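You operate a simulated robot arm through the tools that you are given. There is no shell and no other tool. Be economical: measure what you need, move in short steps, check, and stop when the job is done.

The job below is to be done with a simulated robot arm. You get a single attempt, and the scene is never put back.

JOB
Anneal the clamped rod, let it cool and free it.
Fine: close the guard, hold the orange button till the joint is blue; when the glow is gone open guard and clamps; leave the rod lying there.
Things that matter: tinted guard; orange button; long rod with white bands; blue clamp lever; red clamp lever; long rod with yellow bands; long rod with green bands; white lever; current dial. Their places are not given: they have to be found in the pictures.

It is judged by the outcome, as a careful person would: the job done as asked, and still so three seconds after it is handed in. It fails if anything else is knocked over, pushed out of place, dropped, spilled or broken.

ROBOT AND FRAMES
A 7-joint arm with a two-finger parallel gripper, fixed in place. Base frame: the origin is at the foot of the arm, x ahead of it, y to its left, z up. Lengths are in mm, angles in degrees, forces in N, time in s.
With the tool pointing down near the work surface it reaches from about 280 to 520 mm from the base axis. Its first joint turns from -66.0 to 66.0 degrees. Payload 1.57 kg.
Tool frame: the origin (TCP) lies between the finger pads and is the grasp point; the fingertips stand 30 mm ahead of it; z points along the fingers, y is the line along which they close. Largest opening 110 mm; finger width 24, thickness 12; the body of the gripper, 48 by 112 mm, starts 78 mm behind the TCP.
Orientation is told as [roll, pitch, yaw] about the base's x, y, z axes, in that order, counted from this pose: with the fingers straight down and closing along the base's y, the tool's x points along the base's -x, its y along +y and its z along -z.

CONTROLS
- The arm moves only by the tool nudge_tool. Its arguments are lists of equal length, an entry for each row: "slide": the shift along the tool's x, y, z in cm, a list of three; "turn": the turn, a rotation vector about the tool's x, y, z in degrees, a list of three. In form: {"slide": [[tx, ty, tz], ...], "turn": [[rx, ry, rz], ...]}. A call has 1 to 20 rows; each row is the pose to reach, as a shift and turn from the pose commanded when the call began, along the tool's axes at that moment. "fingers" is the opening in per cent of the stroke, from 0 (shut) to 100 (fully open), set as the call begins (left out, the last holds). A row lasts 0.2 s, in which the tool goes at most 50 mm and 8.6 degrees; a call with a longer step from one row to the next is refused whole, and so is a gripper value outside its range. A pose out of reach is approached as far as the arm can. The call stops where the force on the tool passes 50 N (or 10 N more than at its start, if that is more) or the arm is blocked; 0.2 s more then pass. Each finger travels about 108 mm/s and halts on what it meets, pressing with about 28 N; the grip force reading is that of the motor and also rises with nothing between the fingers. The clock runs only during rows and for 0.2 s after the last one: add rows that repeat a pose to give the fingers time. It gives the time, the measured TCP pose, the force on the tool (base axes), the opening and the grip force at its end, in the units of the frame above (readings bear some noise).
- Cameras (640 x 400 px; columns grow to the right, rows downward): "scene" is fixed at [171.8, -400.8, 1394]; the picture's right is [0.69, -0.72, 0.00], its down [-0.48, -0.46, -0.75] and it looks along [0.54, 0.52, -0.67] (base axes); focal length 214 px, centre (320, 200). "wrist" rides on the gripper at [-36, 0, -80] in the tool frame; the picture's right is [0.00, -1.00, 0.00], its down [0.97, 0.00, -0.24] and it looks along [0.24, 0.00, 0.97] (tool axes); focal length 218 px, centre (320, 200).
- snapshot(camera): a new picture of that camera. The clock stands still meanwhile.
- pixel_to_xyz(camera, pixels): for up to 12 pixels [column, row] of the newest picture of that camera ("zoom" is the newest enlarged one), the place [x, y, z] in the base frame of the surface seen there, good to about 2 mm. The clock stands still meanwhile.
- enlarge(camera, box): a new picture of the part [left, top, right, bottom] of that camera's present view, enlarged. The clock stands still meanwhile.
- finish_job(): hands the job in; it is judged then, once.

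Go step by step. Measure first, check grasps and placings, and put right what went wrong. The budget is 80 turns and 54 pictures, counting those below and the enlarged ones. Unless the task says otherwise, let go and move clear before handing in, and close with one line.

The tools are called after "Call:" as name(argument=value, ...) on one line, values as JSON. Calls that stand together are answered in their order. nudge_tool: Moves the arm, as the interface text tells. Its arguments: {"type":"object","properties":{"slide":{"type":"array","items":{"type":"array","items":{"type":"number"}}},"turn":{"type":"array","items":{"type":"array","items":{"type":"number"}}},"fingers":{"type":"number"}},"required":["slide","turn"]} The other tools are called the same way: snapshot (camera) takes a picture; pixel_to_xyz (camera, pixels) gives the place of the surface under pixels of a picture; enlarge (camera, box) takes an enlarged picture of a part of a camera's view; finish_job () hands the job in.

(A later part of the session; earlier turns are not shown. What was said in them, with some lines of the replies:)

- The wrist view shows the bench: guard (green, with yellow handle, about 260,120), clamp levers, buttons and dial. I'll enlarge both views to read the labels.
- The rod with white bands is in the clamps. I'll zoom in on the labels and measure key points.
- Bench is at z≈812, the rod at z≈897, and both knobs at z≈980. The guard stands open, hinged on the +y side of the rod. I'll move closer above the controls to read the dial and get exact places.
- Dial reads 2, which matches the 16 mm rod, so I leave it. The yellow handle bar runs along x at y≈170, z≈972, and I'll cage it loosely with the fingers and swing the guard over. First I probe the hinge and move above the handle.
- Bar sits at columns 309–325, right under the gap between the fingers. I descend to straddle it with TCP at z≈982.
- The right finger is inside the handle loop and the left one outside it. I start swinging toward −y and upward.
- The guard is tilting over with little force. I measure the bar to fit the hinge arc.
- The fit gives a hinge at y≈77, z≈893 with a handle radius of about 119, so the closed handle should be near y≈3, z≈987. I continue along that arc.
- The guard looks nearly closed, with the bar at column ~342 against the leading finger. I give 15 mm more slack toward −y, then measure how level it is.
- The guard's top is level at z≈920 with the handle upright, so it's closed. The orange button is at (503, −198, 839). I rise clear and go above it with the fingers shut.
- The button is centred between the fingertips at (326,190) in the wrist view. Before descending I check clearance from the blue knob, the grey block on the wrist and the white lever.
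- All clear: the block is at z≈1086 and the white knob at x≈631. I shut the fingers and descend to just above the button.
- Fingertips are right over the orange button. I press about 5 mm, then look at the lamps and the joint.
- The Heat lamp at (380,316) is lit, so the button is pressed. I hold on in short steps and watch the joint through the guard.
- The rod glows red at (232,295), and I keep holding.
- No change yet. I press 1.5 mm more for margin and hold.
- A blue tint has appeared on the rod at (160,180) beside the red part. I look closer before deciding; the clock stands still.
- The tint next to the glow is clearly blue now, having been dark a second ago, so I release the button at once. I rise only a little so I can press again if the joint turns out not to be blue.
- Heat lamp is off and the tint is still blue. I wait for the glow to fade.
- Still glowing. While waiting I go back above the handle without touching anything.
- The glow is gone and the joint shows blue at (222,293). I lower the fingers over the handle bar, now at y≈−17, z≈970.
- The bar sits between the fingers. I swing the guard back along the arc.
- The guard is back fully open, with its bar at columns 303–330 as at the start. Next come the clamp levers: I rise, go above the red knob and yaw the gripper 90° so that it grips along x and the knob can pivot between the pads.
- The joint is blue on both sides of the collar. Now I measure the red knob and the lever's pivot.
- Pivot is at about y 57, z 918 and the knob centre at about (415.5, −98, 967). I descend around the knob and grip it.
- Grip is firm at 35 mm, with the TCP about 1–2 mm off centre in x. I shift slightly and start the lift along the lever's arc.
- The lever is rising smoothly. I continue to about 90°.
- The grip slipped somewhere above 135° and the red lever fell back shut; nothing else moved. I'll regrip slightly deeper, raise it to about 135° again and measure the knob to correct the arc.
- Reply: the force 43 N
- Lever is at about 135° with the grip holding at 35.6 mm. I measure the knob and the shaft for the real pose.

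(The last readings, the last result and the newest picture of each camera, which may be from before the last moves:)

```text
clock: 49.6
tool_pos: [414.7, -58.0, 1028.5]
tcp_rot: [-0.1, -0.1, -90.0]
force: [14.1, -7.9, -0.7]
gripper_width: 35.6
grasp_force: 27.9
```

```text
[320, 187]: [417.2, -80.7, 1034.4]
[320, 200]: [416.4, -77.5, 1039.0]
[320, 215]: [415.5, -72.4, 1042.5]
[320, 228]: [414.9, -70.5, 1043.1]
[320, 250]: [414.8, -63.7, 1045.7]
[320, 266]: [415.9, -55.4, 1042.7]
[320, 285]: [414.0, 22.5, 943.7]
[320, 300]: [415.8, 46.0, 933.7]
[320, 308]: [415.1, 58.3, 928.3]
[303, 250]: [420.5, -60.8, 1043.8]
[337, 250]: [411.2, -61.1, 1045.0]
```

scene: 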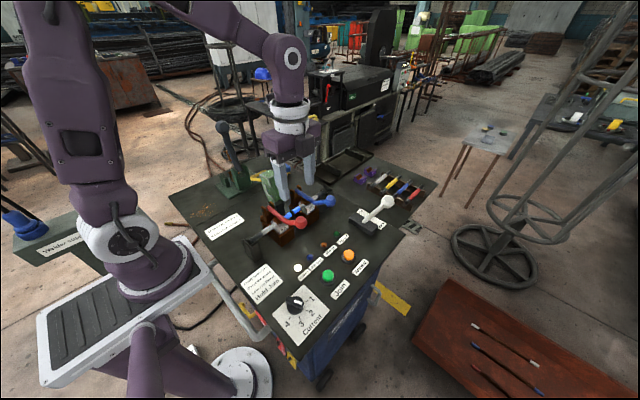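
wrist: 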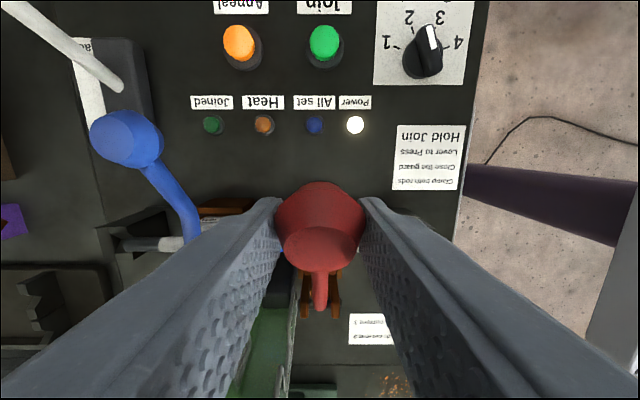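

The lever is at about 25° of rotation, with the knob about 6 mm behind the TCP. I'll continue on a corrected arc, tilting the tool along with the lever so the grip doesn't roll, 20° first.

Call:
nudge_tool(slide=[[0.4, 0.1, -0.4], [0.82, 0.1, -0.79], [1.25, 0.1, -1.15], [1.67, 0.1, -1.51], [2.12, 0.1, -1.84], [2.57, 0.1, -2.16], [3.04, 0.1, -2.46], [3.51, 0.1, -2.75]], turn=[[0, -2, 0], [0, -4, 0], [0, -6, 0], [0, -8, 0], [0, -10, 0], [0, -12, 0], [0, -14, 0], [0, -16, 0]])

Call:
snapshot(camera="wrist")

```text
clock: 51.4
tool_pos: [414.3, -22.5, 1055.0]
tcp_rot: [-0.2, -16.0, -90.1]
force: [-6.7, -12.0, 16.0]
gripper_width: 35.7
grasp_force: 28.5
```

```text
13 pictures are left
```

wrist: 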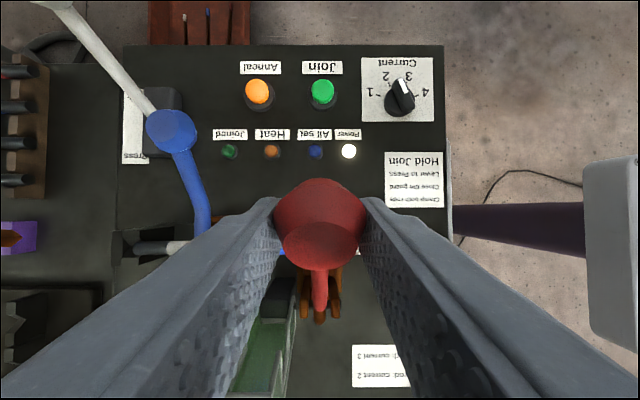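

Grip holds (35.7 mm), but about 20 N of radial force says my arc's radius is too small. I measure the knob and shaft again to refine.

Call:
pixel_to_xyz(camera="wrist", pixels=[[320, 190], [320, 205], [320, 220], [320, 240], [320, 258], [320, 275], [320, 290], [320, 303], [320, 315], [305, 300], [333, 300]])

```text
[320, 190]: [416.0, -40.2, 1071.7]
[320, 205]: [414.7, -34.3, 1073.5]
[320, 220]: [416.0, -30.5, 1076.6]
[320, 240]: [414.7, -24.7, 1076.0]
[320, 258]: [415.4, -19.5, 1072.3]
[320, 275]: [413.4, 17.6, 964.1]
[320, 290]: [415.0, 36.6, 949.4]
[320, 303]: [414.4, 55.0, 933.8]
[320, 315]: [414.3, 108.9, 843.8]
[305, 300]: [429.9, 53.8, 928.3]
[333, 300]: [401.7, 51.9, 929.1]
```

The refined pivot is y≈63, z≈918 with R≈163.5, and the lever is at 39°. I continue another 32° along it.

Call:
nudge_tool(slide=[[0.6, 0, -0.94], [1.46, 0, -1.71], [2.36, 0, -2.4], [3.3, 0, -3.05], [4.29, 0, -3.61], [5.31, 0, -4.12], [6.37, 0, -4.55], [7.46, 0, -4.9]], turn=[[0, -4, 0], [0, -8, 0], [0, -12, 0], [0, -16, 0], [0, -20, 0], [0, -24, 0], [0, -28, 0], [0, -32, 0]])

Call:
snapshot(camera="wrist")

```text
clock: 53.2
tool_pos: [414.4, 62.8, 1084.4]
tcp_rot: [0.0, -48.2, -90.1]
force: [-18.5, 2.7, 11.0]
gripper_width: 35.6
grasp_force: 27.4
```

```text
12 pictures are left
```

wrist: 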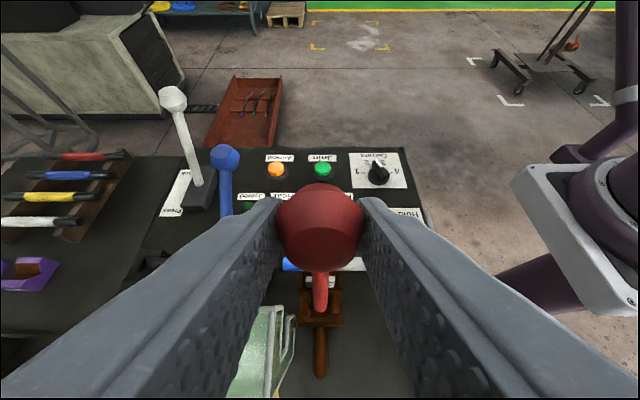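

Still gripped, with the lever at about 71°. I go on past upright in small steps.

Call:
nudge_tool(slide=[[0.79, 0.1, -0.82], [1.64, 0.1, -1.59], [2.54, 0.1, -2.29], [3.49, 0.1, -2.93], [4.48, 0.1, -3.49]], turn=[[0, -3, 0], [0, -6, 0], [0, -9, 0], [0, -12, 0], [0, -15, 0]])

Call:
enlarge(camera="scene", box=[220, 130, 340, 230])

```text
clock: 54.4
tool_pos: [415.5, 118.8, 1073.9]
tcp_rot: [0.0, -62.9, -90.0]
force: [-28.6, -2.4, 1.2]
gripper_width: 35.5
grasp_force: 27.9
```

```text
4.00 times, centred on (280, 180) of scene
```

zoom: 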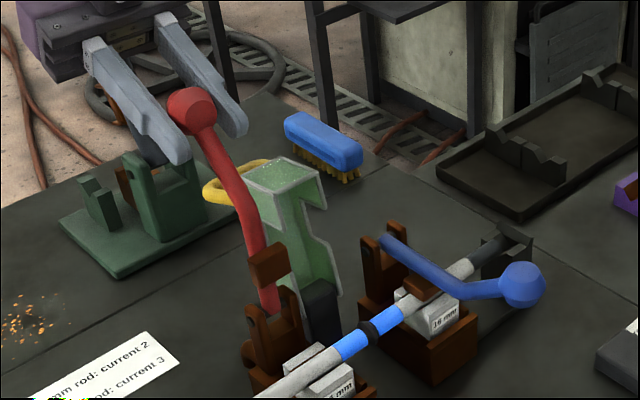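

The red lever is slightly past upright and still gripped. Before going further I check clearance from the tall dark handle behind the hand.

Call:
pixel_to_xyz(camera="zoom", pixels=[[140, 130], [100, 10], [75, 5], [50, 50], [175, 150], [240, 120], [190, 110], [268, 290], [258, 220], [267, 262]])

Call:
snapshot(camera="scene")

```text
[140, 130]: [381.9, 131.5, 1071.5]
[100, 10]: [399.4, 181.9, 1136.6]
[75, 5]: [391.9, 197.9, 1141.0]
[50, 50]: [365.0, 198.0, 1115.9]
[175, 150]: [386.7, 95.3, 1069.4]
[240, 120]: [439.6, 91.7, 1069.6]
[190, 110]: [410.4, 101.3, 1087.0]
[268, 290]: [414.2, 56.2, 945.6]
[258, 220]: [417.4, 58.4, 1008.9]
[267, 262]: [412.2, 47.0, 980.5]
```

```text
10 pictures are left
```

scene: 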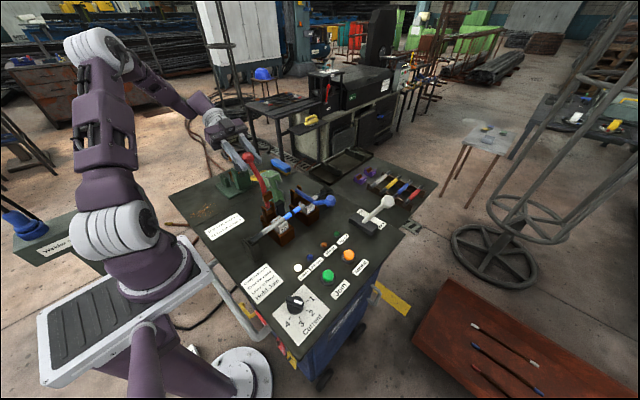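

The tall handle's knob is near (460, 335, 1088), quite close behind the hand. So I reduce the tilt while carrying the lever about 12° further toward its stop.

Call:
nudge_tool(slide=[[0, -0.1, 0], [0, -0.1, 0], [0, -0.1, 0], [0.43, -0.1, -0.38], [0.86, -0.1, -0.75], [1.31, -0.1, -1.1], [1.77, -0.1, -1.44], [2.25, -0.1, -1.75], [2.72, -0.1, -2.06]], turn=[[0, 6, 0], [0, 12, 0], [0, 18, 0], [0, 22, 0], [0, 26, 0], [0, 28, 0], [0, 30, 0], [0, 30, 0], [0, 30, 0]])

Call:
enlarge(camera="scene", box=[200, 120, 320, 220])

```text
clock: 56.4
tool_pos: [413.9, 148.6, 1059.3]
tcp_rot: [0.0, -33.0, -90.1]
force: [-10.8, 2.6, 11.3]
gripper_width: 35.9
grasp_force: 27.9
```

```text
4.00 times, centred on (260, 170) of scene
```

zoom: 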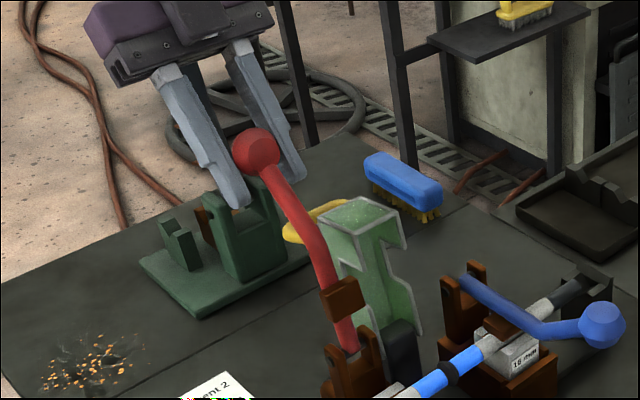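

Lever is at about 103° and well past upright. I release it and back off along the tool axis, then look.

Call:
nudge_tool(slide=[[0, 0, 0], [0, 0, 0], [0, 0, -2], [0, 0, -5], [0, 0, -9], [0, 0, -9]], turn=[[0, 0, 0], [0, 0, 0], [0, 0, 0], [0, 0, 0], [0, 0, 0], [0, 0, 0]], fingers=60)

Call:
enlarge(camera="scene", box=[200, 120, 320, 220])

```text
clock: 57.8
tool_pos: [416.8, 200.1, 1132.5]
tcp_rot: [0.0, -33.1, -90.0]
force: [-0.8, 0.3, 0.0]
gripper_width: 66.0
grasp_force: 0.1
```

```text
4.00 times, centred on (260, 170) of scene
```

zoom: 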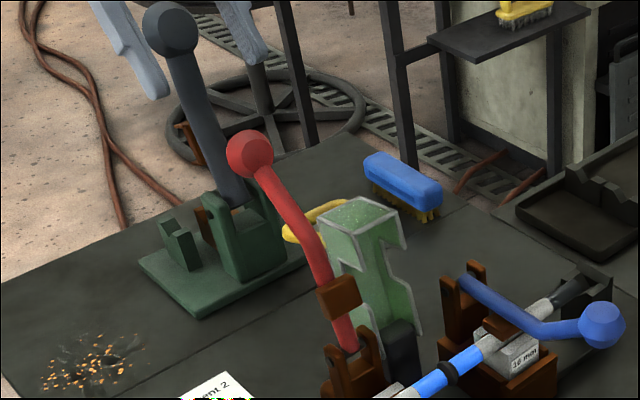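

The red lever stays open and everything else is in place. Now the blue lever: I rise, level the tool and go above the blue knob.

Call:
nudge_tool(slide=[[-2.18, 0, -3.36], [-5.02, 1.42, -0.91], [-7.86, 2.85, 1.54], [-10.7, 4.28, 3.99], [-13.54, 5.7, 6.44], [-16.38, 7.13, 8.89], [-19.2, 8.55, 11.3], [-22.06, 9.98, 13.8], [-24.9, 11.4, 16.2], [-24.9, 11.4, 16.2]], turn=[[0, 0, 0], [0, 4, 0], [0, 8, 0], [0, 12, 0], [0, 16, 0], [0, 20, 0], [0, 24, 0], [0, 28, 0], [0, 33, 0], [0, 33, 0]])

Call:
snapshot(camera="wrist")

```text
clock: 60.0
tool_pos: [530.9, -97.5, 1133.2]
tcp_rot: [0.0, 0.1, -89.8]
force: [-0.4, 0.3, -0.8]
gripper_width: 65.8
grasp_force: 0.1
```

```text
7 pictures are left
```

wrist: 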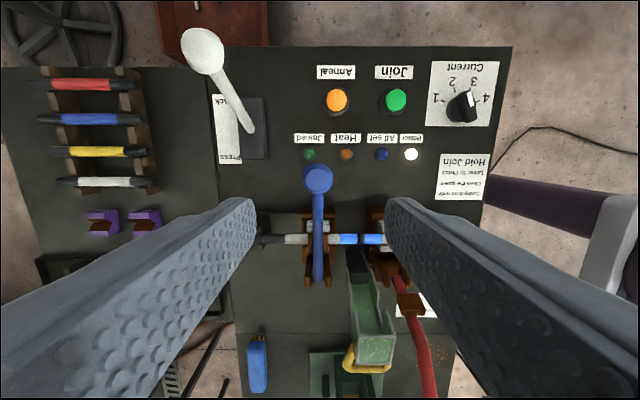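

Call:
pixel_to_xyz(camera="wrist", pixels=[[318, 175], [318, 163], [305, 175], [332, 175], [318, 195], [318, 230], [318, 260], [318, 278], [205, 50]])

```text
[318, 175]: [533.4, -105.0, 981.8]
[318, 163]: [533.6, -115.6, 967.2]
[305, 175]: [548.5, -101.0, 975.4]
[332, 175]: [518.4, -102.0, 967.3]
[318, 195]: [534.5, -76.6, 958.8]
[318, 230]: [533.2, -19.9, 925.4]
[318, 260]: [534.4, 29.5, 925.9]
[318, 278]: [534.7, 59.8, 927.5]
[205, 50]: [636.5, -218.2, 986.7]
```

Blue knob centre is at x≈533.5, same geometry as the red one. I descend, grip, and check.

Call:
nudge_tool(slide=[[0.1, 0.26, 4.5], [0.1, 0.26, 9], [0.1, 0.26, 13.5], [0.1, 0.26, 16.7], [0.1, 0.26, 16.7]], turn=[[0, 0, 0], [0, 0, 0], [0, 0, 0], [0, 0, 0], [0, 0, 0]])

Call:
nudge_tool(slide=[[0, 0, 0], [0, 0, 0], [0, 0, 0], [0, 0, 0]], turn=[[0, 0, 0], [0, 0, 0], [0, 0, 0], [0, 0, 0]], fingers=5)

```text
clock: 61.2
tool_pos: [534.5, -94.7, 965.3]
tcp_rot: [0.0, 0.0, -90.0]
force: [0.4, 0.9, -0.7]
gripper_width: 66.2
grasp_force: 0.1
```

```text
clock: 62.2
tool_pos: [533.9, -95.5, 966.0]
tcp_rot: [0.0, 0.0, -90.0]
force: [1.7, 0.8, 0.4]
gripper_width: 35.4
grasp_force: 27.9
```

Clean grip: 35.4 mm with almost no side force. I lift along the fitted arc with the tool tilting along.

Call:
nudge_tool(slide=[[0.37, 0, -1.1], [0.83, 0, -2.17], [1.35, 0, -3.2], [1.95, 0, -4.19], [2.61, 0, -5.14], [3.34, 0, -6.04], [4.13, 0, -6.89], [4.98, 0, -7.68], [5.88, 0, -8.41], [6.83, 0, -9.07], [7.82, 0, -9.67], [8.85, 0, -10.19], [9.92, 0, -10.65], [11.02, 0, -11.03], [12.14, 0, -11.33], [13.27, 0, -11.55], [14.42, 0, -11.69], [15.58, 0, -11.75], [16.74, 0, -11.73]], turn=[[0, 0, 0], [0, 0, 0], [0, 0, 0], [0, 0, 0], [0, -3, 0], [0, -6, 0], [0, -10, 0], [0, -14, 0], [0, -18, 0], [0, -22, 0], [0, -26, 0], [0, -30, 0], [0, -34, 0], [0, -38, 0], [0, -42, 0], [0, -45, 0], [0, -48, 0], [0, -48, 0], [0, -48, 0]])

```text
clock: 66.2
tool_pos: [530.8, 70.0, 1085.6]
tcp_rot: [-0.1, -48.0, -90.1]
force: [6.4, -4.8, 4.4]
gripper_width: 35.6
grasp_force: 27.9
```

Still gripped at 35.6 mm. I carry it on past upright to about 104°, as with the red one.

Call:
nudge_tool(slide=[[0.84, 0, -0.79], [1.75, 0, -1.51], [2.7, 0, -2.18], [3.68, 0, -2.78], [4.73, 0, -3.31], [5.79, 0, -3.76], [6.88, 0, -4.13], [6.88, 0, -4.13]], turn=[[0, 0, 0], [0, 2, 0], [0, 5, 0], [0, 8, 0], [0, 11, 0], [0, 14, 0], [0, 16, 0], [0, 16, 0]])

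Call:
enlarge(camera="scene", box=[220, 120, 340, 230])

```text
clock: 68.0
tool_pos: [531.0, 147.7, 1060.8]
tcp_rot: [-0.1, -31.9, -90.0]
force: [11.9, 2.4, 7.2]
gripper_width: 35.2
grasp_force: 28.6
```

```text
3.64 times, centred on (280, 175) of scene
```

zoom: 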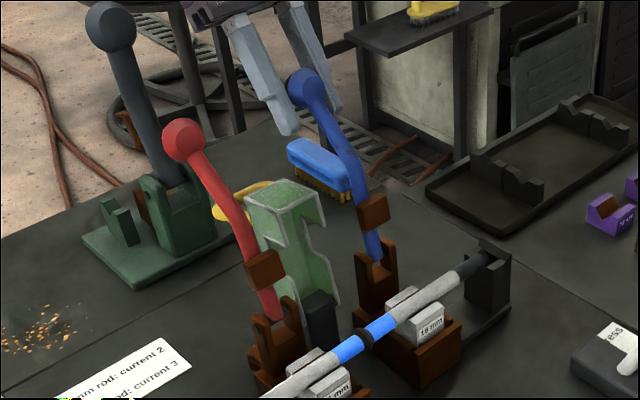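

Both levers are now open and the rod lies in its rests with a blue joint. I release the blue knob, back off along the tool axis and rise clear.

Call:
nudge_tool(slide=[[0, 0, 0], [0, 0, 0], [0, 0, -2], [0, 0, -5], [0, 0, -9], [0, 0, -13], [0, 0, -13], [0, 0, -13], [0, 0, -13]], turn=[[0, 0, 0], [0, 0, 0], [0, 0, 0], [0, 0, 0], [0, 0, 0], [0, 0, 0], [0, 0, 0], [0, 0, 0], [0, 0, 0]], fingers=60)

Call:
snapshot(camera="scene")

Call:
enlarge(camera="scene", box=[220, 130, 340, 250])

```text
clock: 70.0
tool_pos: [526.5, 199.8, 1160.7]
tcp_rot: [-0.2, -32.0, -90.2]
force: [0.1, -0.1, 0.4]
gripper_width: 65.9
grasp_force: 0.0
out of reach, approached as far as the arm can: row 6, 7, 8, 9
```

```text
5 pictures are left
```

scene: 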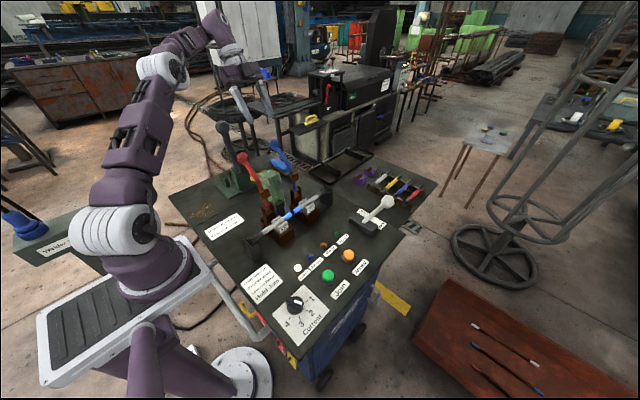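

```text
3.33 times, centred on (280, 190) of scene
```

zoom: 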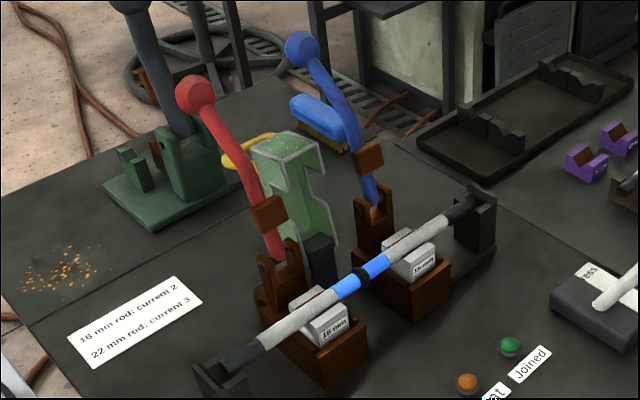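

The last picture shows the guard open, both levers up, the rod in its rests with a blue joint and no glow, the Heat lamp off and the arm clear. I hand in now.

Call:
finish_job()

```text
The job is handed in.
```

The rod is annealed to a blue joint and cooled until the glow was gone; the guard and both clamps are open, and the rod is left lying in its rests.
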